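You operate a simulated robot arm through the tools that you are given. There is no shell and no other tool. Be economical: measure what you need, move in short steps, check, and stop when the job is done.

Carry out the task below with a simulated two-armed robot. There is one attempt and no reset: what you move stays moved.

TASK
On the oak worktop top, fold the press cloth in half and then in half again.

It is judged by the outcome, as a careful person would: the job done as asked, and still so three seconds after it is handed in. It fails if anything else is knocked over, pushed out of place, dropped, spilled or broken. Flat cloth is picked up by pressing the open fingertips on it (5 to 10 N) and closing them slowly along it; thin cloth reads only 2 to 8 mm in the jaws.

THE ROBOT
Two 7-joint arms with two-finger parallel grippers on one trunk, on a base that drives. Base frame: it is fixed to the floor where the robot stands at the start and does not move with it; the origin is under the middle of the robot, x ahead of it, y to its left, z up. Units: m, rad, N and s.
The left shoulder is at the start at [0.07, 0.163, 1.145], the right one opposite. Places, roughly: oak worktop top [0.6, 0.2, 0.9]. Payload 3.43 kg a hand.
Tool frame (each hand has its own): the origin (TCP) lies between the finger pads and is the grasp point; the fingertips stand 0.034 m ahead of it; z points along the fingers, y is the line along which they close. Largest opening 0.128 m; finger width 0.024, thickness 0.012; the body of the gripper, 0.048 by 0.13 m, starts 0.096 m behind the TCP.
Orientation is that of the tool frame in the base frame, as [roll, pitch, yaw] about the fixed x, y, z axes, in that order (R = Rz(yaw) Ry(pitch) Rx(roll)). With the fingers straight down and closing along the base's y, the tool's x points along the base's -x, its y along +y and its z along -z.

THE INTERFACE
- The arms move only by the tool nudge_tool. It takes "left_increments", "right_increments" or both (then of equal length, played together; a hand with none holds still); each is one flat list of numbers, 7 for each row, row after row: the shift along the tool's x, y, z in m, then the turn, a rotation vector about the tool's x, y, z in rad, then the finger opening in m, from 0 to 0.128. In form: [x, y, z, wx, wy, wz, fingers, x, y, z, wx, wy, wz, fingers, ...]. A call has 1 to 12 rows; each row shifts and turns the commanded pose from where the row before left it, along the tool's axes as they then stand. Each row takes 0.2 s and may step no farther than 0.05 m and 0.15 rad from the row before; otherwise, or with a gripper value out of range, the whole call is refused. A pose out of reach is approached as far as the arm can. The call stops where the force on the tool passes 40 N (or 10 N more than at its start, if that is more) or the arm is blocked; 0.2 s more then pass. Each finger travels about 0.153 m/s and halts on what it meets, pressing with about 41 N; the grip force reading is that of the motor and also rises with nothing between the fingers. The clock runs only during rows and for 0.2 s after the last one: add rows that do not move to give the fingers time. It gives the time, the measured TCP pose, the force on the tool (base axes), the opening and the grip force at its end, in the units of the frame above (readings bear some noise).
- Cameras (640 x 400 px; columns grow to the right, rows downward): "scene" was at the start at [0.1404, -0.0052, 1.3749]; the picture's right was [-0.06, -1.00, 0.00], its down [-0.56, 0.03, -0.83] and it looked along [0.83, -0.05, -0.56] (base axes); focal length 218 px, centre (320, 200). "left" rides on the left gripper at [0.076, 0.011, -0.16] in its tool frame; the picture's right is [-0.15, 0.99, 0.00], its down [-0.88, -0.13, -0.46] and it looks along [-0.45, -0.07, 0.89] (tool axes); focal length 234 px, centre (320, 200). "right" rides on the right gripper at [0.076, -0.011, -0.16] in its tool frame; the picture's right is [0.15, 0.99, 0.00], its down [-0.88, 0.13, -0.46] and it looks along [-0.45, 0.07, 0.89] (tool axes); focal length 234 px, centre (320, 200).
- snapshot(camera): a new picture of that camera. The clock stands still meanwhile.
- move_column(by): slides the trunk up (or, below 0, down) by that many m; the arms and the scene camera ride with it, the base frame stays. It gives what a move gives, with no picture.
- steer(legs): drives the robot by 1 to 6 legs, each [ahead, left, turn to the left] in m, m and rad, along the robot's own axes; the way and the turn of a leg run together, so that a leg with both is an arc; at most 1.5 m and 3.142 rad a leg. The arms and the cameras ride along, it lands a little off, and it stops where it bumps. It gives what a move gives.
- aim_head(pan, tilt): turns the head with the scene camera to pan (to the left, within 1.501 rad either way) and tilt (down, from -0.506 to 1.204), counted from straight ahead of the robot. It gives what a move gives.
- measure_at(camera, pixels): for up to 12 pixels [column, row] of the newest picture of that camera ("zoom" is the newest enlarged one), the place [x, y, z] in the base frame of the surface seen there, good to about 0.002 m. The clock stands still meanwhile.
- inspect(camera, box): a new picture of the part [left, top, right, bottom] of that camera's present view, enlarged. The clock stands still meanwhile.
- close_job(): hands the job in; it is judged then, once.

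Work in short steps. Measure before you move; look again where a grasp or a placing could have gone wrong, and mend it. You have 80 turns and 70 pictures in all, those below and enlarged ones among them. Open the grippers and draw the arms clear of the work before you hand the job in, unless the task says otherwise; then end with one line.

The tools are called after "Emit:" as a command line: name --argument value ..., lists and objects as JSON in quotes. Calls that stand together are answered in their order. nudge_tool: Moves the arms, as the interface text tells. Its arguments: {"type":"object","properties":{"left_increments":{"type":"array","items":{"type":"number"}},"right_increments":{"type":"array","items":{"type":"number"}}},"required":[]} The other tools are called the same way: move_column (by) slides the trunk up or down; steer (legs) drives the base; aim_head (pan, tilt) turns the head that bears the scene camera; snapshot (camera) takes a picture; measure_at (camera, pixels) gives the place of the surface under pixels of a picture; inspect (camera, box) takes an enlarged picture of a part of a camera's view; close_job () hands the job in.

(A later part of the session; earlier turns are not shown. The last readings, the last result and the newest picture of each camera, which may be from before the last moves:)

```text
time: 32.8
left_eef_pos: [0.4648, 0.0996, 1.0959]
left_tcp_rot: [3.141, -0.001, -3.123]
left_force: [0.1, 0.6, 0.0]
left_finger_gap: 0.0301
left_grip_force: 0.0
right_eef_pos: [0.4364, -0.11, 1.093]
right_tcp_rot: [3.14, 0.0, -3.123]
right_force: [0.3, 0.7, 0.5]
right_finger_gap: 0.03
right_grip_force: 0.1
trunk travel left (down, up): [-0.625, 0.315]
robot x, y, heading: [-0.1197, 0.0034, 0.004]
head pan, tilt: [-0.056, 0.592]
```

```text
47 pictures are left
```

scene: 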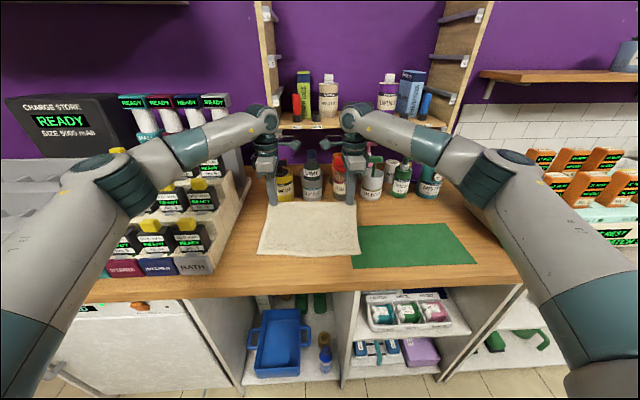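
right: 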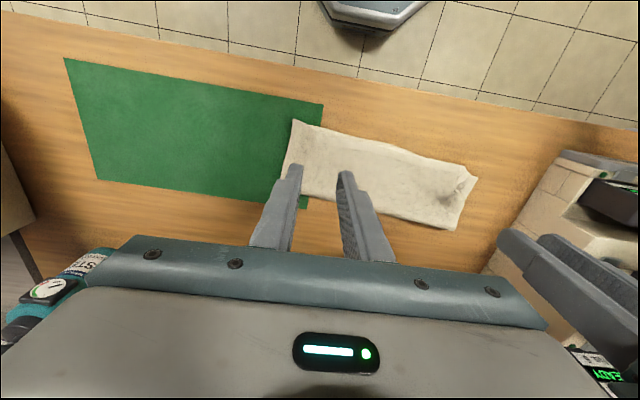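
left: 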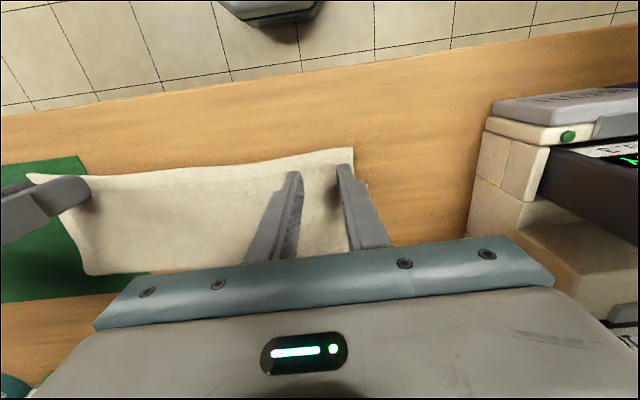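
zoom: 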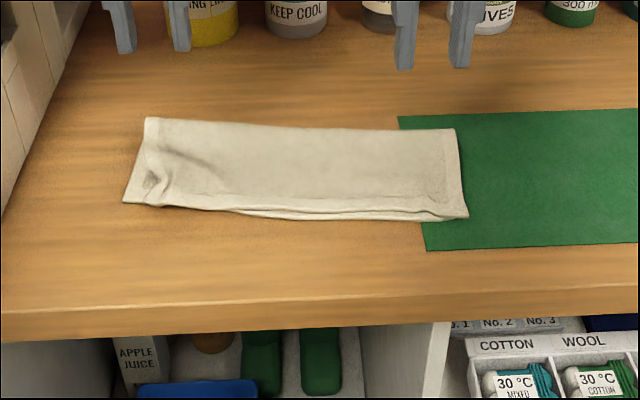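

The strip runs from its right end (centre ≈(0.468,-0.157)) to its left end (centre ≈(0.50,0.143)). I move the left hand out of the way and bring the right one, opened 0.04 and turned 0.1 rad to match the strip, above the right end.

Emit:
nudge_tool --left_increments '[0, 0, -0.04, 0, 0, 0, 0.03, 0.03, 0.02, -0.04, 0, 0, 0, 0.03, 0.04, 0.03, 0, 0, 0, 0, 0.03, 0.04, 0.03, 0, 0, 0, 0, 0.03, 0, 0.03, 0, 0, 0, 0, 0.03, 0, 0, 0, 0, 0, 0, 0.03, 0, 0, 0, 0, 0, 0, 0.03]' --right_increments '[-0.016, -0.012, 0, 0, 0, 0, 0.04, -0.016, -0.0125, 0, 0, 0, 0.1, 0.04, 0, 0, 0.04, 0, 0, 0, 0.04, 0, 0, 0.04, 0, 0, 0, 0.04, 0, 0, 0.035, 0, 0, 0, 0.04, 0, 0, 0.021, 0, 0, 0, 0.04, 0, 0, 0, 0, 0, 0, 0.04]'

Emit:
snapshot --camera "right"

```text
refused: row 2 steps farther than a row can; nothing moved
```

```text
46 pictures are left
```

right: 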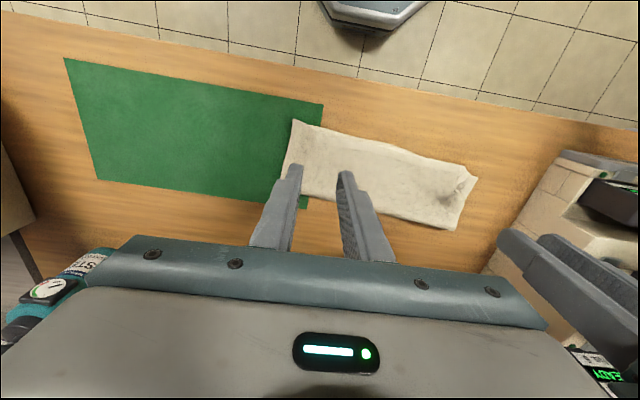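

A left step was over the limit, so nothing moved. I repeat with smaller steps.

Emit:
nudge_tool --left_increments '[0, 0, -0.04, 0, 0, 0, 0.03, 0.02, 0.01, -0.04, 0, 0, 0, 0.03, 0.035, 0.03, 0, 0, 0, 0, 0.03, 0.035, 0.03, 0, 0, 0, 0, 0.03, 0, 0.03, 0, 0, 0, 0, 0.03, 0, 0, 0, 0, 0, 0, 0.03, 0, 0, 0, 0, 0, 0, 0.03]' --right_increments '[-0.016, -0.012, 0, 0, 0, 0, 0.04, -0.016, -0.0125, 0, 0, 0, 0.1, 0.04, 0, 0, 0.04, 0, 0, 0, 0.04, 0, 0, 0.04, 0, 0, 0, 0.04, 0, 0, 0.035, 0, 0, 0, 0.04, 0, 0, 0.021, 0, 0, 0, 0.04, 0, 0, 0, 0, 0, 0, 0.04]'

Emit:
snapshot --camera "right"

```text
time: 34.4
left_eef_pos: [0.3719, 0.1948, 1.1732]
left_tcp_rot: [-3.141, 0.0, -3.122]
left_force: [-0.6, 0.1, -1.2]
left_finger_gap: 0.0297
left_grip_force: 0.0
right_eef_pos: [0.4694, -0.1348, 0.9595]
right_tcp_rot: [-3.141, -0.001, 3.062]
right_force: [0.1, 0.2, -0.8]
right_finger_gap: 0.0397
right_grip_force: 0.1
trunk travel left (down, up): [-0.625, 0.315]
robot x, y, heading: [-0.1185, 0.0018, 0.002]
head pan, tilt: [-0.056, 0.592]
```

```text
45 pictures are left
```

right: 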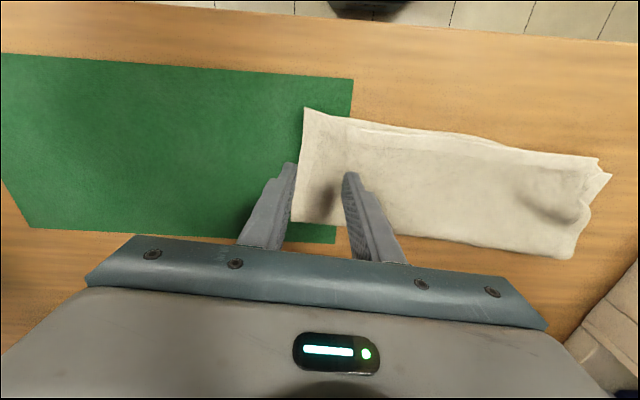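

Well aligned with the right end. I descend to contact.

Emit:
nudge_tool --right_increments '[0, 0, 0.008, 0, 0, 0, 0.04, 0, 0, 0.005, 0, 0, 0, 0.04, 0, 0, 0.002, 0, 0, 0, 0.04, 0, 0, 0, 0, 0, 0, 0.04]'

```text
time: 35.4
left_eef_pos: [0.3724, 0.194, 1.1725]
left_tcp_rot: [-3.142, -0.001, -3.122]
left_force: [-0.2, 0.0, 0.6]
left_finger_gap: 0.0301
left_grip_force: 0.1
right_eef_pos: [0.4707, -0.1356, 0.9437]
right_tcp_rot: [3.141, 0.002, 3.06]
right_force: [-0.9, 0.2, -0.5]
right_finger_gap: 0.04
right_grip_force: 0.1
trunk travel left (down, up): [-0.625, 0.315]
robot x, y, heading: [-0.1209, -0.0033, 0.01]
head pan, tilt: [-0.056, 0.592]
```

Emit:
nudge_tool --right_increments '[0, 0, 0.002, 0, 0, 0, 0.04, 0, 0, 0.001, 0, 0, 0, 0.04, 0, 0, 0, 0, 0, 0, 0.04]'

```text
time: 36.2
left_eef_pos: [0.3718, 0.1934, 1.1738]
left_tcp_rot: [3.141, 0.0, -3.123]
left_force: [0.1, -0.1, 0.0]
left_finger_gap: 0.0299
left_grip_force: 0.2
right_eef_pos: [0.4694, -0.1353, 0.9417]
right_tcp_rot: [3.14, -0.001, 3.061]
right_force: [0.9, -0.1, 2.6]
right_finger_gap: 0.0398
right_grip_force: 0.1
trunk travel left (down, up): [-0.625, 0.315]
robot x, y, heading: [-0.1221, -0.0005, 0.008]
head pan, tilt: [-0.056, 0.592]
```

First contact at 2.6 N. I press a little more, aiming for 10 N.

Emit:
nudge_tool --right_increments '[0, 0, 0.0013, 0, 0, 0, 0.04, 0, 0, 0, 0, 0, 0, 0.04]'

```text
time: 36.8
left_eef_pos: [0.3719, 0.1935, 1.1733]
left_tcp_rot: [3.141, -0.001, -3.122]
left_force: [0.6, -0.1, 0.3]
left_finger_gap: 0.03
left_grip_force: 0.1
right_eef_pos: [0.4686, -0.1346, 0.9407]
right_tcp_rot: [3.139, 0.001, 3.062]
right_force: [-0.7, -0.1, 3.2]
right_finger_gap: 0.0399
right_grip_force: 0.1
trunk travel left (down, up): [-0.625, 0.315]
robot x, y, heading: [-0.1207, -0.0009, 0.006]
head pan, tilt: [-0.056, 0.592]
```

Emit:
nudge_tool --right_increments '[0, 0, 0.0013, 0, 0, 0, 0.04, 0, 0, 0, 0, 0, 0, 0.04]'

```text
time: 37.4
left_eef_pos: [0.3713, 0.1933, 1.1738]
left_tcp_rot: [3.14, 0.0, -3.121]
left_force: [0.5, -0.8, -0.6]
left_finger_gap: 0.0299
left_grip_force: 0.1
right_eef_pos: [0.4703, -0.1361, 0.9397]
right_tcp_rot: [-3.141, 0.002, 3.061]
right_force: [0.0, 0.2, 6.9]
right_finger_gap: 0.0398
right_grip_force: 0.0
trunk travel left (down, up): [-0.625, 0.315]
robot x, y, heading: [-0.1207, 0.0003, 0.009]
head pan, tilt: [-0.056, 0.592]
```

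Now 6.9 N. I add a touch and close slowly to take both layers.

Emit:
nudge_tool --right_increments '[0, 0, 0.0008, 0, 0, 0, 0.04, 0, 0, 0, 0, 0, 0, 0.036, 0, 0, 0, 0, 0, 0, 0.032, 0, 0, 0, 0, 0, 0, 0.028, 0, 0, 0, 0, 0, 0, 0.024, 0, 0, 0, 0, 0, 0, 0.02, 0, 0, 0, 0, 0, 0, 0.016, 0, 0, 0, 0, 0, 0, 0.012, 0, 0, 0, 0, 0, 0, 0.008, 0, 0, 0, 0, 0, 0, 0.004, 0, 0, 0, 0, 0, 0, 0, 0, 0, 0, 0, 0, 0, 0]'

Emit:
inspect --camera "scene" --box '[270, 190, 430, 290]'

```text
time: 40.0
left_eef_pos: [0.3726, 0.1944, 1.1743]
left_tcp_rot: [-3.14, 0.001, -3.122]
left_force: [-0.8, -0.4, 1.2]
left_finger_gap: 0.0298
left_grip_force: 0.2
right_eef_pos: [0.4696, -0.1354, 0.9386]
right_tcp_rot: [-3.142, 0.003, 3.063]
right_force: [0.7, 4.2, 14.3]
right_finger_gap: 0.0082
right_grip_force: 41.1
trunk travel left (down, up): [-0.625, 0.315]
robot x, y, heading: [-0.1202, -0.0024, 0.009]
head pan, tilt: [-0.056, 0.592]
```

```text
4.00 times, centred on (350, 240) of scene
```

zoom: 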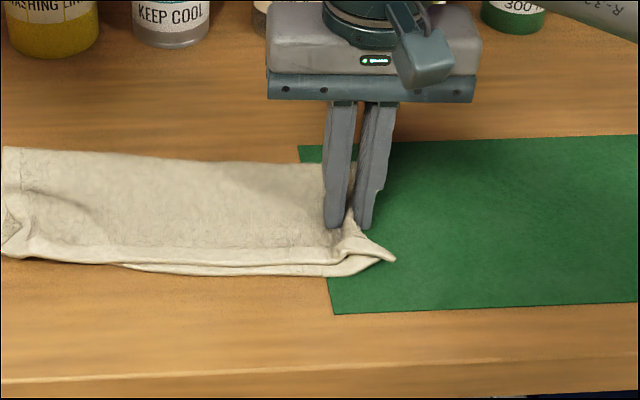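

8.2 mm in the jaws: both layers are held, and the mat has not moved. I lift along the start of the arc and check.

Emit:
nudge_tool --right_increments '[0, 0.002, -0.015, 0, 0, 0, 0, 0, 0.004, -0.018, 0, 0, 0, 0, 0, 0.007, -0.018, 0, 0, 0, 0, 0, 0.01, -0.018, 0, 0, 0, 0, 0, 0, 0, 0, 0, 0, 0]'

Emit:
inspect --camera "scene" --box '[250, 180, 410, 280]'

```text
time: 41.2
left_eef_pos: [0.3732, 0.1944, 1.1736]
left_tcp_rot: [-3.141, 0.001, -3.121]
left_force: [0.1, 0.3, -0.4]
left_finger_gap: 0.0301
left_grip_force: 0.1
right_eef_pos: [0.4727, -0.1122, 1.0089]
right_tcp_rot: [3.141, -0.002, 3.063]
right_force: [-0.4, -0.5, -0.1]
right_finger_gap: 0.0081
right_grip_force: 40.6
trunk travel left (down, up): [-0.625, 0.315]
robot x, y, heading: [-0.1188, -0.0037, 0.005]
head pan, tilt: [-0.056, 0.592]
```

```text
4.00 times, centred on (330, 230) of scene
```

zoom: 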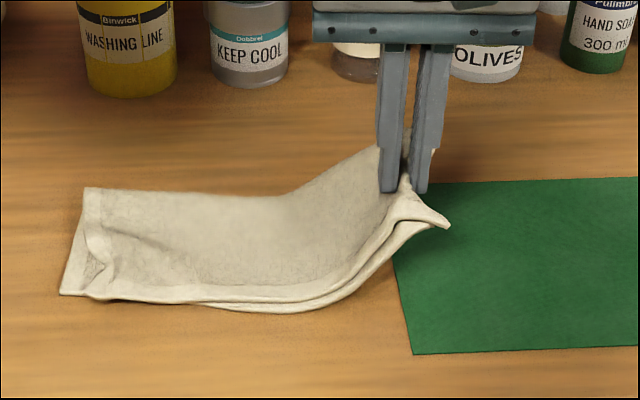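

Both layers rise cleanly. Before swinging over I move the left hand further left and up, out of the right arm's path.

Emit:
nudge_tool --left_increments '[0, 0.03, -0.03, 0, 0, 0, 0.03, 0, 0.035, -0.03, 0, 0, 0, 0.03, 0.01, 0.04, -0.02, 0, 0, 0, 0.03, 0.01, 0.04, -0.02, 0, 0, 0, 0.03, 0.01, 0.04, 0, 0, 0, 0, 0.03, 0, 0, 0, 0, 0, 0, 0.03]'

Emit:
nudge_tool --right_increments '[0, 0.028, -0.0075, 0, 0, 0, 0, 0, 0.028, -0.0075, 0, 0, 0, 0, 0, 0.028, -0.0075, 0, 0, 0, 0, 0, 0.028, -0.0075, 0, 0, 0, 0, 0, 0, 0, 0, 0, 0, 0]'

Emit:
snapshot --camera "scene"

```text
time: 42.6
left_eef_pos: [0.3429, 0.3767, 1.2779]
left_tcp_rot: [-3.141, -0.003, -3.123]
left_force: [0.0, -0.7, 0.2]
left_finger_gap: 0.0299
left_grip_force: 0.1
right_eef_pos: [0.4728, -0.1123, 1.0092]
right_tcp_rot: [-3.141, -0.003, 3.062]
right_force: [-0.4, 0.3, 0.3]
right_finger_gap: 0.0078
right_grip_force: 41.0
trunk travel left (down, up): [-0.625, 0.315]
robot x, y, heading: [-0.119, -0.0043, 0.003]
head pan, tilt: [-0.056, 0.592]
```

```text
time: 43.8
left_eef_pos: [0.3429, 0.3774, 1.2775]
left_tcp_rot: [3.138, -0.001, -3.125]
left_force: [-0.1, 0.2, -0.3]
left_finger_gap: 0.03
left_grip_force: 0.1
right_eef_pos: [0.4808, -0.0038, 1.038]
right_tcp_rot: [3.14, 0.001, 3.064]
right_force: [1.3, -0.5, -0.5]
right_finger_gap: 0.0082
right_grip_force: 41.1
trunk travel left (down, up): [-0.625, 0.315]
robot x, y, heading: [-0.1224, 0.0008, 0.004]
head pan, tilt: [-0.056, 0.592]
```

```text
42 pictures are left
```

scene: 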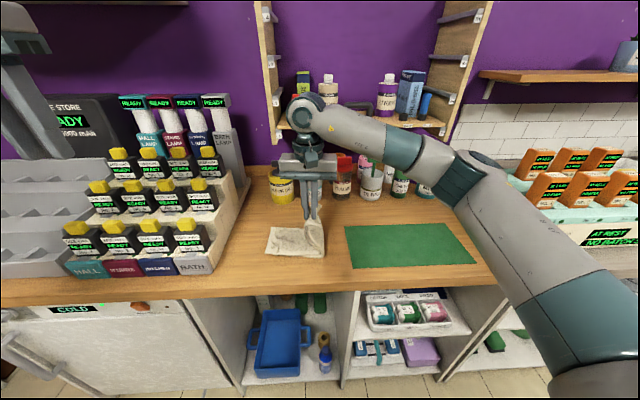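

The strip stands half over and the mat is undisturbed. I measure the rack's right side to know what lean is safe.

Emit:
measure_at --camera "scene" --pixels '[[188, 227], [200, 245], [195, 265], [205, 205], [225, 210], [210, 250], [302, 254], [268, 251], [276, 229], [240, 190]]'

```text
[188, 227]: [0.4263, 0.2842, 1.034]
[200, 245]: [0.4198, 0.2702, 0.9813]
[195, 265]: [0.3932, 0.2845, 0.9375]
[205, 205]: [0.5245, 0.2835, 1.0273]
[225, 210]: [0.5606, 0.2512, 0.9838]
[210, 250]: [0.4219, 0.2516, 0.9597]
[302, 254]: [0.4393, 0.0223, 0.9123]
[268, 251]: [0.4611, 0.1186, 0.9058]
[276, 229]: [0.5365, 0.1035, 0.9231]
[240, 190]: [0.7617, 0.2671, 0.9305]
```

The rack stays below z≈1.06 and beyond y≈0.25, so a 0.45 rad lean is clear. I carry on over and down.

Emit:
nudge_tool --right_increments '[0, 0.029, 0.0135, 0.15, 0, 0, 0, 0, 0.0307, 0.009, 0.15, 0, 0, 0, 0, 0.0317, 0.0043, 0.15, 0, 0, 0, 0, 0.025, 0, 0, 0, 0, 0, 0, 0, 0, 0, 0, 0, 0]'

Emit:
inspect --camera "scene" --box '[230, 180, 390, 280]'

```text
time: 45.0
left_eef_pos: [0.3417, 0.3777, 1.277]
left_tcp_rot: [-3.141, 0.001, -3.125]
left_force: [0.3, -0.1, 0.2]
left_finger_gap: 0.0298
left_grip_force: 0.0
right_eef_pos: [0.4878, 0.1089, 0.9865]
right_tcp_rot: [-2.691, 0.0, 3.061]
right_force: [-0.2, -0.3, 0.8]
right_finger_gap: 0.0078
right_grip_force: 40.9
trunk travel left (down, up): [-0.625, 0.315]
robot x, y, heading: [-0.1241, -0.0003, 0.01]
head pan, tilt: [-0.056, 0.592]
```

```text
4.00 times, centred on (310, 230) of scene
```

zoom: 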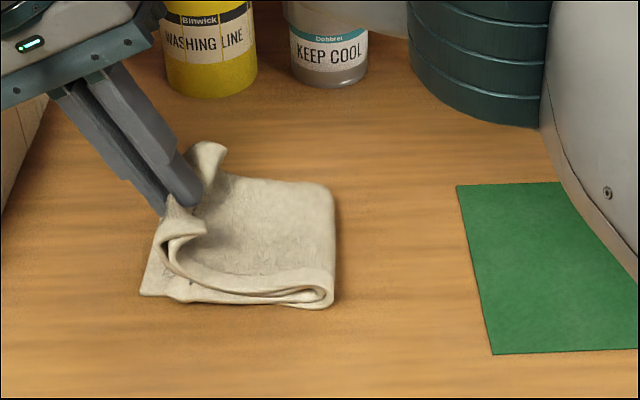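

It's folding over nicely. I measure the bottom layer's left edge ((145,292), (165,235)) and the fold at (335,250).

Emit:
measure_at --camera "zoom" --pixels '[[145, 292], [150, 265], [332, 250], [330, 302], [325, 190], [165, 245], [220, 152], [215, 190]]'

```text
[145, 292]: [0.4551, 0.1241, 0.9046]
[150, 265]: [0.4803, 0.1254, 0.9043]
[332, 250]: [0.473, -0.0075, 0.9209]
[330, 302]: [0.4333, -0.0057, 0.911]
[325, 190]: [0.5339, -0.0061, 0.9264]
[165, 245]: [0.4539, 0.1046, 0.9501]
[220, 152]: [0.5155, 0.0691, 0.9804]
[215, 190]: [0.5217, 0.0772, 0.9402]
```

The bottom edge is at y≈0.125, and the ridge unrolls about 2.8 cm past the tips, so tips at y≈0.098 suit. I lower 3 cm.

Emit:
nudge_tool --right_increments '[0, 0.006, 0.009, 0, 0, 0, 0, 0, 0.006, 0.009, 0, 0, 0, 0, 0, 0.0047, 0.0073, 0, 0, 0, 0, 0, 0, 0, 0, 0, 0, 0]'

Emit:
inspect --camera "scene" --box '[230, 180, 390, 280]'

```text
time: 46.0
left_eef_pos: [0.3419, 0.379, 1.2773]
left_tcp_rot: [-3.142, -0.001, -3.122]
left_force: [0.1, -0.3, -0.3]
left_finger_gap: 0.0302
left_grip_force: 0.0
right_eef_pos: [0.4887, 0.1128, 0.9566]
right_tcp_rot: [-2.693, 0.0, 3.062]
right_force: [0.0, -0.3, 0.0]
right_finger_gap: 0.0076
right_grip_force: 41.6
trunk travel left (down, up): [-0.625, 0.315]
robot x, y, heading: [-0.1204, -0.0009, 0.004]
head pan, tilt: [-0.056, 0.592]
```

```text
4.00 times, centred on (310, 230) of scene
```

zoom: 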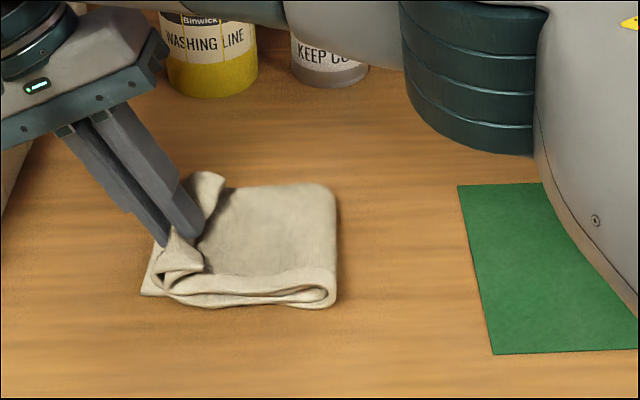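

Laid down without force. I open slowly, let it settle, and back out along the tool axis a little.

Emit:
nudge_tool --right_increments '[0, 0, 0, 0, 0, 0, 0.012, 0, 0, 0, 0, 0, 0, 0.017, 0, 0, 0, 0, 0, 0, 0.022, 0, 0, -0.005, 0, 0, 0, 0.027, 0, 0, 0, 0, 0, 0, 0.03, 0, 0, -0.02, 0, 0, 0, 0.03, 0, 0, -0.03, 0, 0, 0, 0.03, 0, 0, -0.03, -0.1, 0, 0, 0.03, 0, 0, -0.03, -0.15, 0, 0, 0.03, 0, 0, -0.02, -0.15, 0, 0, 0.03, 0, 0, 0, 0, 0, 0, 0.03]'

Emit:
inspect --camera "scene" --box '[230, 180, 390, 280]'

```text
time: 48.4
left_eef_pos: [0.3428, 0.3796, 1.2761]
left_tcp_rot: [-3.14, 0.001, -3.122]
left_force: [0.6, 0.1, 0.1]
left_finger_gap: 0.0298
left_grip_force: 0.1
right_eef_pos: [0.4939, 0.1641, 1.0825]
right_tcp_rot: [-3.094, 0.0, 3.061]
right_force: [0.1, 0.4, -0.3]
right_finger_gap: 0.03
right_grip_force: 0.0
trunk travel left (down, up): [-0.625, 0.315]
robot x, y, heading: [-0.1218, 0.0, 0.01]
head pan, tilt: [-0.056, 0.592]
```

```text
4.00 times, centred on (310, 230) of scene
```

zoom: 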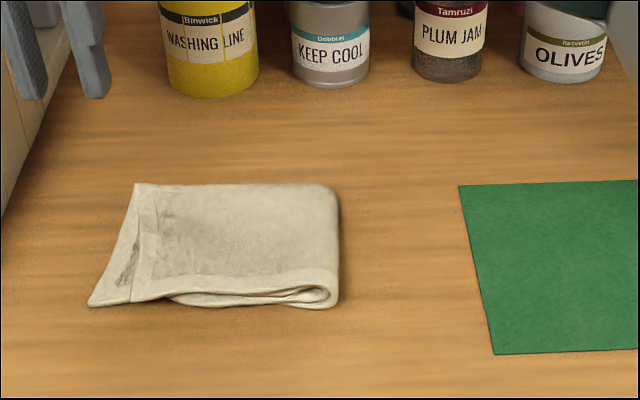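

The fold is made, but the upper half runs past the lower left edge. I measure the overhang.

Emit:
measure_at --camera "zoom" --pixels '[[92, 303], [112, 240], [136, 186], [152, 298], [176, 300], [205, 303], [336, 300], [338, 240], [330, 190], [230, 186], [230, 240], [130, 250]]'

Emit:
inspect --camera "scene" --box '[242, 215, 322, 265]'

```text
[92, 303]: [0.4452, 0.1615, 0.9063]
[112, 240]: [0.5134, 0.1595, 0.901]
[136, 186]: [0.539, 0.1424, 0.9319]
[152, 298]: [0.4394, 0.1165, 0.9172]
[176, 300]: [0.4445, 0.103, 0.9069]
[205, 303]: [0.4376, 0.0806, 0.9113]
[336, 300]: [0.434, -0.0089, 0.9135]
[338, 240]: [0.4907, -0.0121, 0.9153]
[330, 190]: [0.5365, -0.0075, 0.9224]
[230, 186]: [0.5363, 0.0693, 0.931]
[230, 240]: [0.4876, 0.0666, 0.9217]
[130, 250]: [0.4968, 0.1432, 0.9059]
```

```text
8.00 times, centred on (282, 240) of scene
```

zoom: 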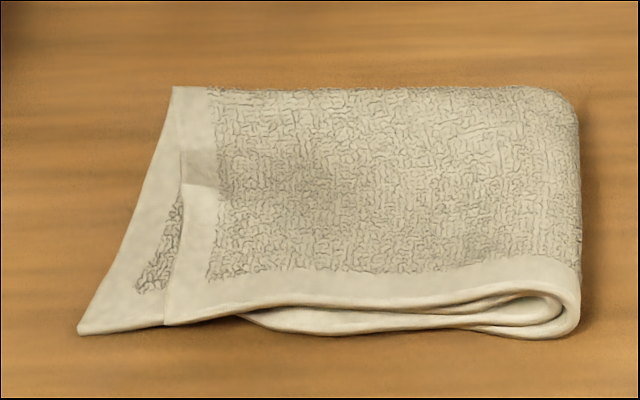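

The under layer of the upper half peeks out up to 4 cm at the near left corner. I look with the right wrist camera to see the layer stack there.

Emit:
snapshot --camera "right"

```text
37 pictures are left
```

right: 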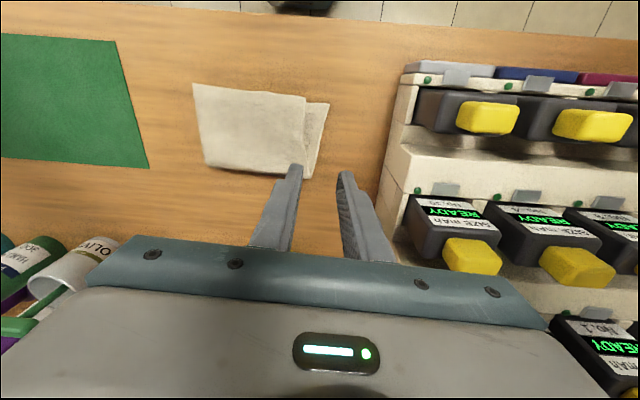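

Emit:
inspect --camera "right" --box '[170, 70, 350, 190]'

```text
3.33 times, centred on (260, 130) of right
```

zoom: 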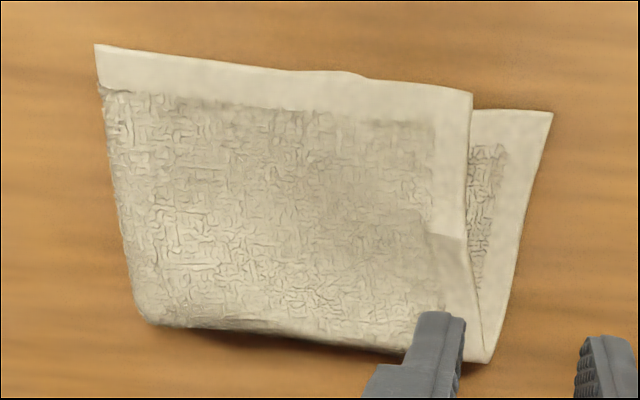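

The upper half's inner layer overhangs by up to about 4 cm at the near left corner. I'll mend it as before: pinch that flap with the left hand, lift it slightly and shift it right. First the right hand retreats and the left turns to close along x.

Emit:
nudge_tool --left_increments '[0, 0, 0, 0, 0, -0.15, 0.03, 0, 0, 0, 0, 0, -0.15, 0.03, 0, 0, 0, 0, 0, -0.15, 0.03, 0, 0, 0, 0, 0, -0.15, 0.03, 0, 0, 0, 0, 0, -0.15, 0.03, 0, 0, 0, 0, 0, -0.15, 0.03, 0, 0, 0, 0, 0, -0.15, 0.03, 0, 0, 0, 0, 0, -0.15, 0.03, 0, 0, 0, 0, 0, -0.15, 0.03, 0, 0, 0, 0, 0, -0.15, 0.03, 0, 0, 0, 0, 0, -0.09, 0.03, 0, 0, 0, 0, 0, 0, 0.03]' --right_increments '[0, 0, -0.03, -0.04, 0, 0, 0.03, 0, 0, -0.03, 0, 0, 0, 0.03, 0, -0.04, 0, 0, 0, 0, 0.03, 0, -0.04, 0, 0, 0, 0, 0.03, 0, -0.04, 0, 0, 0, 0, 0.03, 0, -0.04, 0, 0, 0, 0, 0.03, 0, -0.04, 0, 0, 0, 0, 0.03, 0, -0.04, 0, 0, 0, 0, 0.03, 0, -0.04, 0, 0, 0, 0, 0.03, 0, -0.04, 0, 0, 0, 0, 0.03, 0, 0, 0, 0, 0, 0, 0.03, 0, 0, 0, 0, 0, 0, 0.03]'

```text
time: 51.0
left_eef_pos: [0.3408, 0.379, 1.2755]
left_tcp_rot: [-3.141, 0.001, -1.532]
left_force: [0.8, 0.1, 0.8]
left_finger_gap: 0.03
left_grip_force: 0.0
right_eef_pos: [0.4672, -0.1533, 1.1447]
right_tcp_rot: [-3.131, -0.001, 3.062]
right_force: [-0.1, -0.5, 0.2]
right_finger_gap: 0.03
right_grip_force: 0.1
trunk travel left (down, up): [-0.625, 0.315]
robot x, y, heading: [-0.1189, 0.0016, 0.004]
head pan, tilt: [-0.056, 0.592]
```

Now the left hand goes to above the flap, at (0.47,0.143).

Emit:
nudge_tool --left_increments '[0.0402, -0.0197, 0, 0, 0, 0, 0.028, 0.0402, -0.0197, 0, 0, 0, 0, 0.028, 0.0402, -0.0197, 0, 0, 0, 0, 0.028, 0.0402, -0.0197, 0, 0, 0, 0, 0.028, 0.0402, -0.0197, 0, 0, 0, 0, 0.028, 0.0402, -0.0197, 0, 0, 0, 0, 0.028, 0, 0, 0.047, 0, 0, 0, 0.028, 0, 0, 0.047, 0, 0, 0, 0.028, 0, 0, 0.047, 0, 0, 0, 0.028, 0, 0, 0.047, 0, 0, 0, 0.028, 0, 0, 0.047, 0, 0, 0, 0.028, 0, 0, 0.045, 0, 0, 0, 0.028]'

Emit:
snapshot --camera "left"

```text
time: 53.6
left_eef_pos: [0.4709, 0.1457, 0.9977]
left_tcp_rot: [3.14, 0.002, -1.534]
left_force: [0.4, 0.8, -0.6]
left_finger_gap: 0.0281
left_grip_force: 0.2
right_eef_pos: [0.467, -0.1531, 1.144]
right_tcp_rot: [-3.132, -0.001, 3.063]
right_force: [0.0, -0.9, 0.4]
right_finger_gap: 0.03
right_grip_force: 0.1
trunk travel left (down, up): [-0.625, 0.315]
robot x, y, heading: [-0.1229, -0.0009, 0.006]
head pan, tilt: [-0.056, 0.592]
```

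```text
35 pictures are left
```

left: 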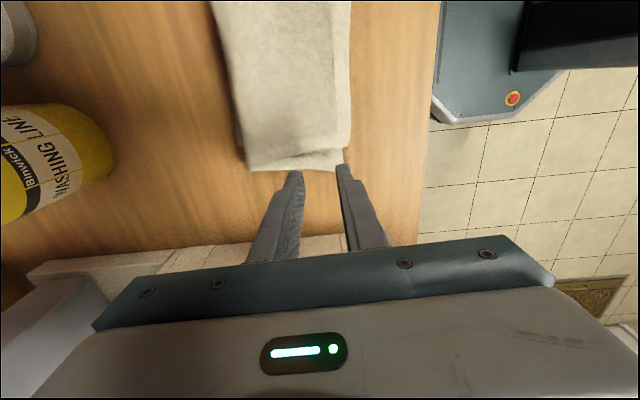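

The flap shows at about (325,160) under the tips. I enlarge and measure its bounds.

Emit:
inspect --camera "left" --box '[230, 110, 370, 190]'

Emit:
measure_at --camera "left" --pixels '[[340, 155], [330, 166], [320, 150], [320, 160], [320, 167], [275, 155], [275, 165], [345, 140], [347, 120], [300, 150]]'

```text
4.57 times, centred on (300, 150) of left
```

zoom: 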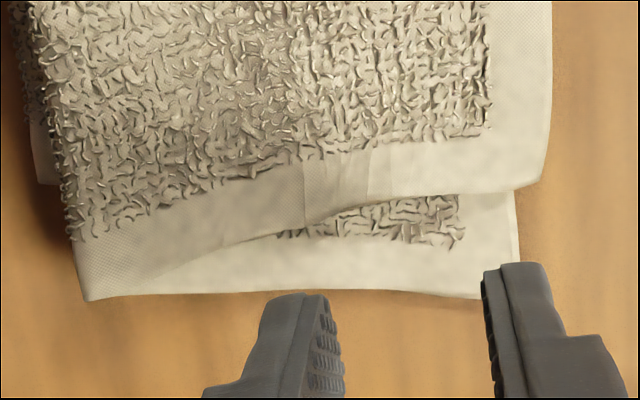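

```text
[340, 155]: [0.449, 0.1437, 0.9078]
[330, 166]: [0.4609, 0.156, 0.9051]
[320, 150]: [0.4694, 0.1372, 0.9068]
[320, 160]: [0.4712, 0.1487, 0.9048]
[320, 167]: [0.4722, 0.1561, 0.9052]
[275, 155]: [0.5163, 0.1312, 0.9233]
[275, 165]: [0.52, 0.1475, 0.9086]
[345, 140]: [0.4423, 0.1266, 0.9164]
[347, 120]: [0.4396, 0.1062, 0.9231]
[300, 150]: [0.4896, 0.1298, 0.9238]
```

The flap spans y≈0.13–0.161 at x 0.443–0.49, so I nudge 4 mm left and descend to it.

Emit:
nudge_tool --left_increments '[-0.004, 0.002, 0.02, 0, 0, 0, 0.028, 0, 0, 0.025, 0, 0, 0, 0.028, 0, 0, 0.01, 0, 0, 0, 0.028, 0, 0, 0.003, 0, 0, 0, 0.028, 0, 0, 0, 0, 0, 0, 0.028]'

```text
time: 54.8
left_eef_pos: [0.4665, 0.1477, 0.9384]
left_tcp_rot: [3.141, 0.0, -1.533]
left_force: [-0.6, -0.1, 4.3]
left_finger_gap: 0.0282
left_grip_force: 0.1
right_eef_pos: [0.4675, -0.1528, 1.1451]
right_tcp_rot: [-3.13, 0.0, 3.061]
right_force: [0.1, -0.5, -0.1]
right_finger_gap: 0.0299
right_grip_force: 0.1
trunk travel left (down, up): [-0.625, 0.315]
robot x, y, heading: [-0.1214, 0.0038, 0.006]
head pan, tilt: [-0.056, 0.592]
```

Contact at 4.3 N. I press a touch more, close slowly, and lift 2 cm.

Emit:
nudge_tool --left_increments '[0, 0, 0.0007, 0, 0, 0, 0.028, 0, 0, 0, 0, 0, 0, 0.025, 0, 0, 0, 0, 0, 0, 0.022, 0, 0, 0, 0, 0, 0, 0.019, 0, 0, 0, 0, 0, 0, 0.016, 0, 0, 0, 0, 0, 0, 0.013, 0, 0, 0, 0, 0, 0, 0.01, 0, 0, 0, 0, 0, 0, 0.007, 0, 0, 0, 0, 0, 0, 0.004, 0, 0, 0, 0, 0, 0, 0, 0, 0, 0, 0, 0, 0, 0]'

Emit:
nudge_tool --left_increments '[0, 0, -0.01, 0, 0, 0, 0, 0, 0, -0.01, 0, 0, 0, 0, 0, 0, 0, 0, 0, 0, 0]'

Emit:
inspect --camera "scene" --box '[230, 190, 350, 265]'

```text
time: 57.2
left_eef_pos: [0.4674, 0.1473, 0.9385]
left_tcp_rot: [3.141, -0.001, -1.535]
left_force: [-0.5, -0.1, 6.6]
left_finger_gap: 0.0037
left_grip_force: 38.1
right_eef_pos: [0.4667, -0.1528, 1.1444]
right_tcp_rot: [-3.129, -0.001, 3.061]
right_force: [-0.1, 0.3, -0.7]
right_finger_gap: 0.03
right_grip_force: 0.2
trunk travel left (down, up): [-0.625, 0.315]
robot x, y, heading: [-0.1229, -0.0019, 0.004]
head pan, tilt: [-0.056, 0.592]
```

```text
time: 58.0
left_eef_pos: [0.4648, 0.1485, 0.9567]
left_tcp_rot: [3.139, 0.0, -1.534]
left_force: [-0.4, 0.0, -1.0]
left_finger_gap: 0.0038
left_grip_force: 38.2
right_eef_pos: [0.4675, -0.1532, 1.1436]
right_tcp_rot: [-3.131, 0.0, 3.062]
right_force: [0.1, -0.2, -0.7]
right_finger_gap: 0.03
right_grip_force: 0.1
trunk travel left (down, up): [-0.625, 0.315]
robot x, y, heading: [-0.1206, -0.0012, 0.003]
head pan, tilt: [-0.056, 0.592]
```

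```text
5.33 times, centred on (290, 228) of scene
```

zoom: 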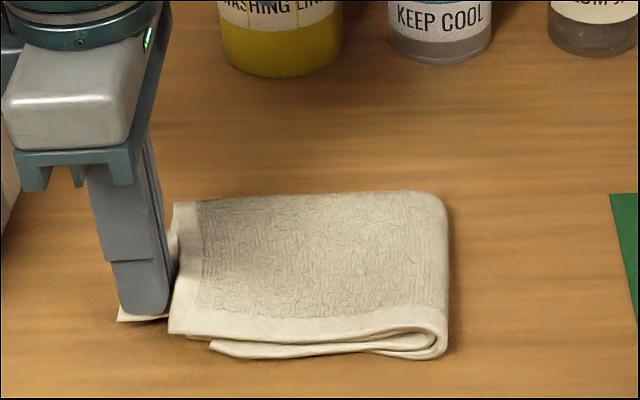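

Single flap held; the lower pair's edge is seen at (210,345), the top at (170,333). I shift 2.5 cm right and lower.

Emit:
nudge_tool --left_increments '[0.006, 0, -0.004, 0, 0, 0, 0, 0.007, 0, 0, 0, 0, 0, 0, 0.007, 0, 0, 0, 0, 0, 0, 0.006, 0, 0, 0, 0, 0, 0, 0, 0, 0.008, 0, 0, 0, 0, 0, 0, 0.008, 0, 0, 0, 0, 0, 0, 0, 0, 0, 0, 0]'

Emit:
inspect --camera "scene" --box '[230, 190, 350, 265]'

```text
time: 59.6
left_eef_pos: [0.4667, 0.1229, 0.9451]
left_tcp_rot: [-3.141, 0.0, -1.531]
left_force: [0.3, 0.2, 2.2]
left_finger_gap: 0.0037
left_grip_force: 38.3
right_eef_pos: [0.4672, -0.153, 1.1431]
right_tcp_rot: [-3.132, 0.002, 3.063]
right_force: [-0.7, -0.1, -0.8]
right_finger_gap: 0.0298
right_grip_force: 0.0
trunk travel left (down, up): [-0.625, 0.315]
robot x, y, heading: [-0.1227, 0.0026, 0.003]
head pan, tilt: [-0.056, 0.592]
```

```text
5.33 times, centred on (290, 228) of scene
```

zoom: 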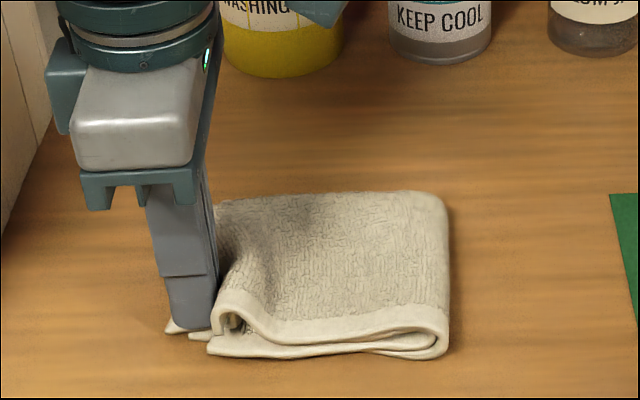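

The flap is in line now, and the top edge is curling against the finger. I release and lift straight up.

Emit:
nudge_tool --left_increments '[0, 0, 0, 0, 0, 0, 0.01, 0, 0, 0, 0, 0, 0, 0.018, 0, 0, -0.01, 0, 0, 0, 0.018, -0.006, 0, -0.03, 0, 0, 0, 0.018, 0, 0, -0.045, 0, 0, 0, 0.018, 0, 0, -0.045, 0, 0, 0, 0.018, 0, 0, 0, 0, 0, 0, 0.018]'

Emit:
inspect --camera "scene" --box '[230, 190, 350, 265]'

Emit:
snapshot --camera "left"

```text
time: 61.2
left_eef_pos: [0.4663, 0.1301, 1.0751]
left_tcp_rot: [3.141, 0.001, -1.534]
left_force: [0.4, 0.1, 0.2]
left_finger_gap: 0.018
left_grip_force: 0.1
right_eef_pos: [0.4671, -0.1521, 1.1442]
right_tcp_rot: [-3.132, -0.001, 3.062]
right_force: [0.5, 1.5, 0.3]
right_finger_gap: 0.03
right_grip_force: 0.1
trunk travel left (down, up): [-0.625, 0.315]
robot x, y, heading: [-0.12, 0.0015, 0.008]
head pan, tilt: [-0.056, 0.592]
```

```text
5.33 times, centred on (290, 228) of scene
```

zoom: 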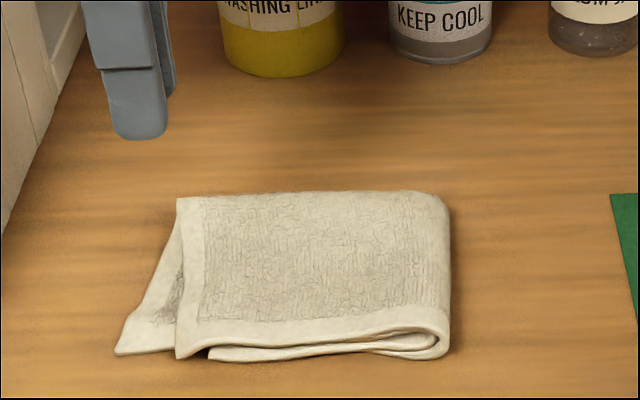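

```text
30 pictures are left
```

left: 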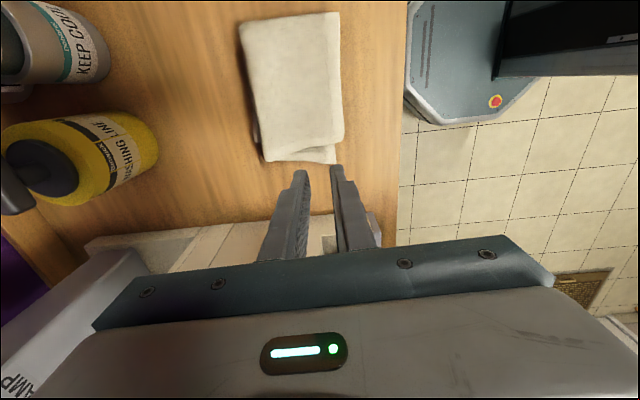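

It sprang back partly. I measure what remains.

Emit:
measure_at --camera "zoom" --pixels '[[118, 352], [179, 354], [212, 357], [444, 355], [446, 220], [180, 200], [310, 260], [435, 195], [150, 330]]'

```text
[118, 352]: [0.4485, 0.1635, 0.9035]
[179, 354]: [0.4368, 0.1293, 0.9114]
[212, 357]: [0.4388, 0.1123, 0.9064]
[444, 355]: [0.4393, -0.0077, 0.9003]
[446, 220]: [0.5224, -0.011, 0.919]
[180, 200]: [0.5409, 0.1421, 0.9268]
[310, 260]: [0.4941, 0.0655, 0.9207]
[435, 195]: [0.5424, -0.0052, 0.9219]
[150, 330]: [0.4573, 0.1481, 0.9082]
```

The flap returned to its place, so only shifting the whole upper pair will help. I take both upper layers near the far left, around (0.503,0.136) where they overlap, with a wider pinch.

Emit:
nudge_tool --left_increments '[-0.0046, -0.037, 0, 0, 0, 0, 0.036, 0, 0, 0.04, 0, 0, 0, 0.036, 0, 0, 0.04, 0, 0, 0, 0.036, 0, 0, 0.04, 0, 0, 0, 0.036, 0, 0, 0, 0, 0, 0, 0.036]'

Emit:
snapshot --camera "left"

```text
time: 62.4
left_eef_pos: [0.5026, 0.1329, 0.9564]
left_tcp_rot: [3.141, 0.0, -1.536]
left_force: [0.5, 0.4, -0.5]
left_finger_gap: 0.0361
left_grip_force: 0.0
right_eef_pos: [0.4669, -0.1528, 1.1448]
right_tcp_rot: [-3.132, 0.0, 3.061]
right_force: [0.3, 1.0, 0.3]
right_finger_gap: 0.0301
right_grip_force: 0.0
trunk travel left (down, up): [-0.625, 0.315]
robot x, y, heading: [-0.1155, -0.0016, 0.007]
head pan, tilt: [-0.056, 0.592]
```

```text
29 pictures are left
```

left: 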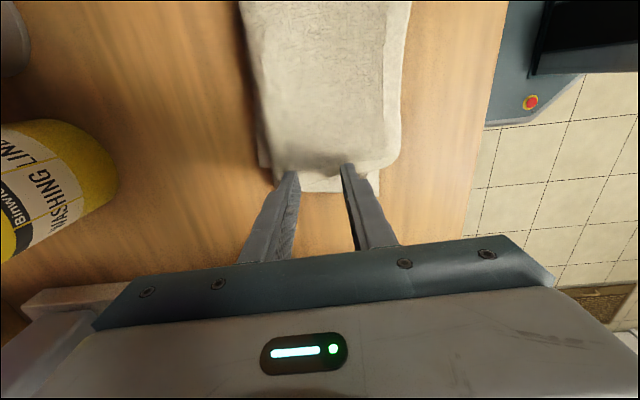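

The tips stand over the top layer's edge with the flap beneath. I descend gently to press.

Emit:
nudge_tool --left_increments '[0.003, 0, 0.005, 0, 0, 0, 0.036, 0, 0, 0.004, 0, 0, 0, 0.036, 0, 0, 0.003, 0, 0, 0, 0.036, 0, 0, 0, 0, 0, 0, 0.036]'

```text
time: 63.4
left_eef_pos: [0.5038, 0.1293, 0.9442]
left_tcp_rot: [3.141, -0.001, -1.535]
left_force: [-1.4, -0.7, 7.0]
left_finger_gap: 0.0357
left_grip_force: 0.1
right_eef_pos: [0.4666, -0.1545, 1.1442]
right_tcp_rot: [-3.132, 0.0, 3.062]
right_force: [-0.5, 0.4, -0.8]
right_finger_gap: 0.0299
right_grip_force: 0.0
trunk travel left (down, up): [-0.625, 0.315]
robot x, y, heading: [-0.1186, -0.0022, 0.002]
head pan, tilt: [-0.056, 0.592]
```

7 N at z 0.944. I close slowly and lift 2 cm.

Emit:
nudge_tool --left_increments '[0, 0, 0.0008, 0, 0, 0, 0.033, 0, 0, 0, 0, 0, 0, 0.03, 0, 0, 0, 0, 0, 0, 0.027, 0, 0, 0, 0, 0, 0, 0.024, 0, 0, 0, 0, 0, 0, 0.021, 0, 0, 0, 0, 0, 0, 0.018, 0, 0, 0, 0, 0, 0, 0.015, 0, 0, 0, 0, 0, 0, 0.012, 0, 0, 0, 0, 0, 0, 0.009, 0, 0, 0, 0, 0, 0, 0.005, 0, 0, 0, 0, 0, 0, 0, 0, 0, 0, 0, 0, 0, 0]'

Emit:
nudge_tool --left_increments '[0, 0, -0.015, 0, 0, 0, 0, 0, 0, -0.015, 0, 0, 0, 0, 0, 0, 0, 0, 0, 0, 0]'

Emit:
inspect --camera "scene" --box '[230, 190, 350, 265]'

```text
time: 66.0
left_eef_pos: [0.5024, 0.1293, 0.9438]
left_tcp_rot: [-3.139, -0.001, -1.535]
left_force: [0.0, 1.1, 15.5]
left_finger_gap: 0.0092
left_grip_force: 41.4
right_eef_pos: [0.4659, -0.1542, 1.1461]
right_tcp_rot: [-3.13, 0.001, 3.06]
right_force: [-0.2, 0.1, 0.2]
right_finger_gap: 0.03
right_grip_force: 0.1
trunk travel left (down, up): [-0.625, 0.315]
robot x, y, heading: [-0.1223, 0.0024, 0.006]
head pan, tilt: [-0.056, 0.592]
```

```text
time: 66.8
left_eef_pos: [0.5033, 0.1298, 0.9706]
left_tcp_rot: [3.139, -0.001, -1.535]
left_force: [-0.1, -0.6, -0.8]
left_finger_gap: 0.0088
left_grip_force: 41.0
right_eef_pos: [0.4675, -0.1534, 1.1435]
right_tcp_rot: [-3.131, -0.004, 3.061]
right_force: [-0.1, -0.4, -0.6]
right_finger_gap: 0.03
right_grip_force: 0.1
trunk travel left (down, up): [-0.625, 0.315]
robot x, y, heading: [-0.1203, -0.0016, 0.001]
head pan, tilt: [-0.056, 0.592]
```

```text
5.33 times, centred on (290, 228) of scene
```

zoom: 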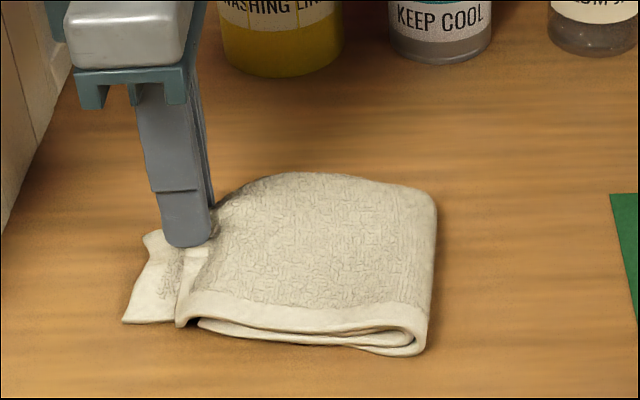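

Both upper layers are held (9 mm). I lift a little more, carry 3 cm to the right, and look.

Emit:
nudge_tool --left_increments '[0.005, 0, -0.015, 0, 0, 0, 0, 0.01, 0, -0.01, 0, 0, 0, 0, 0.01, 0, 0, 0, 0, 0, 0, 0.008, 0, 0, 0, 0, 0, 0, 0, 0, 0, 0, 0, 0, 0]'

Emit:
inspect --camera "scene" --box '[230, 190, 350, 265]'

```text
time: 68.0
left_eef_pos: [0.5034, 0.0973, 0.9973]
left_tcp_rot: [3.14, 0.0, -1.532]
left_force: [0.0, -0.3, -0.5]
left_finger_gap: 0.0088
left_grip_force: 40.4
right_eef_pos: [0.4677, -0.1541, 1.1453]
right_tcp_rot: [-3.132, 0.0, 3.06]
right_force: [-0.7, -0.8, -0.7]
right_finger_gap: 0.0299
right_grip_force: 0.0
trunk travel left (down, up): [-0.625, 0.315]
robot x, y, heading: [-0.1207, -0.0013, 0.004]
head pan, tilt: [-0.056, 0.592]
```

```text
5.33 times, centred on (290, 228) of scene
```

zoom: 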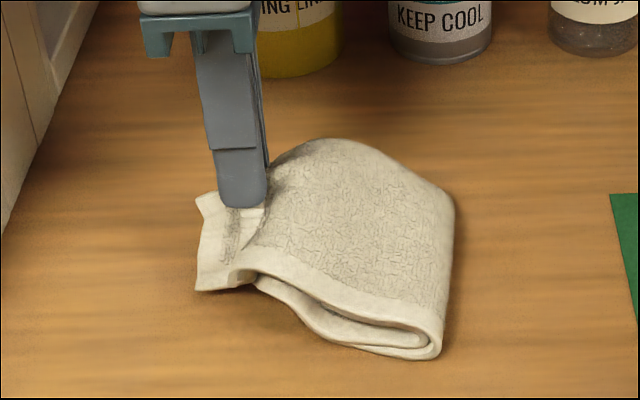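

Something of the lower pair seems to rise too. I look from the wrist camera before putting it down.

Emit:
snapshot --camera "left"

Emit:
inspect --camera "scene" --box '[262, 214, 318, 258]'

```text
26 pictures are left
```

left: 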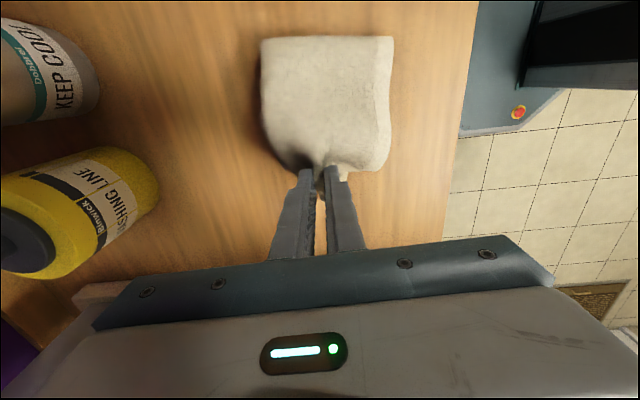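

```text
9.09 times, centred on (290, 236) of scene
```

zoom: 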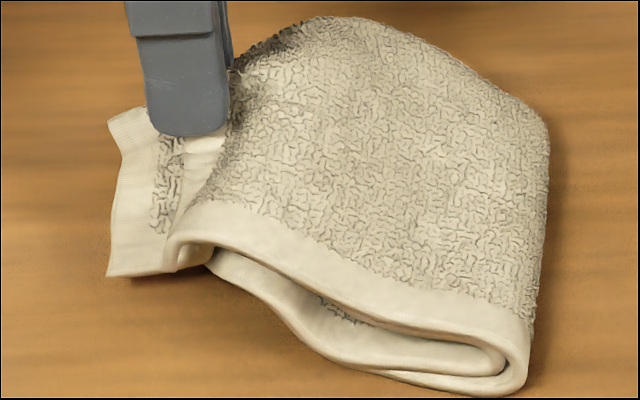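

It's unclear whether the lower pair is pinched too. I raise 5 cm more to see what hangs.

Emit:
nudge_tool --left_increments '[0.005, 0, -0.02, 0, 0, 0, 0, 0.01, 0, -0.02, 0, 0, 0, 0, 0.01, 0, -0.01, 0, 0, 0, 0, 0, 0, 0, 0, 0, 0, 0]'

Emit:
inspect --camera "scene" --box '[250, 190, 346, 250]'

```text
time: 69.0
left_eef_pos: [0.5034, 0.0726, 1.0493]
left_tcp_rot: [3.141, 0.0, -1.535]
left_force: [0.0, 0.1, -0.1]
left_finger_gap: 0.0085
left_grip_force: 41.2
right_eef_pos: [0.4666, -0.1543, 1.1439]
right_tcp_rot: [-3.131, -0.001, 3.061]
right_force: [0.2, 0.8, -0.2]
right_finger_gap: 0.0301
right_grip_force: 0.0
trunk travel left (down, up): [-0.625, 0.315]
robot x, y, heading: [-0.1195, 0.0006, 0.002]
head pan, tilt: [-0.056, 0.592]
```

```text
6.67 times, centred on (298, 220) of scene
```

zoom: 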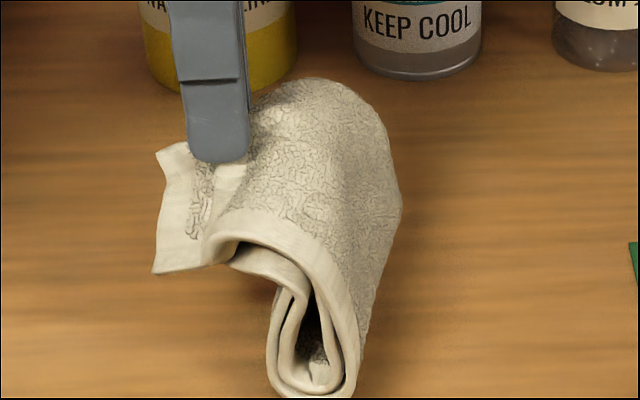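

The whole packet is caught at that end, so this cannot shift the upper pair alone. I retrace the path so it lies down flat as before.

Emit:
nudge_tool --left_increments '[-0.008, 0, 0.017, 0, 0, 0, 0, -0.008, 0, 0.017, 0, 0, 0, 0, -0.009, 0, 0.016, 0, 0, 0, 0, -0.01, 0, 0.005, 0, 0, 0, 0, -0.012, 0, 0.008, 0, 0, 0, 0, -0.013, 0, 0.012, 0, 0, 0, 0, -0.002, 0, 0.013, 0, 0, 0, 0, 0, 0, 0.011, 0, 0, 0, 0, 0, 0, 0, 0, 0, 0, 0]'

Emit:
inspect --camera "scene" --box '[230, 190, 350, 265]'

```text
time: 71.0
left_eef_pos: [0.502, 0.1337, 0.9485]
left_tcp_rot: [-3.141, -0.001, -1.535]
left_force: [-0.2, -0.1, 2.8]
left_finger_gap: 0.0088
left_grip_force: 41.1
right_eef_pos: [0.4668, -0.1531, 1.145]
right_tcp_rot: [-3.132, 0.001, 3.061]
right_force: [1.1, 0.3, -0.7]
right_finger_gap: 0.0299
right_grip_force: 0.0
trunk travel left (down, up): [-0.625, 0.315]
robot x, y, heading: [-0.1148, 0.0009, 0.012]
head pan, tilt: [-0.056, 0.592]
```

```text
5.33 times, centred on (290, 228) of scene
```

zoom: 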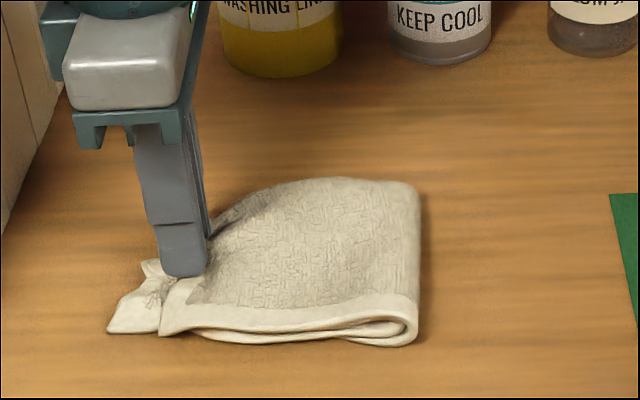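

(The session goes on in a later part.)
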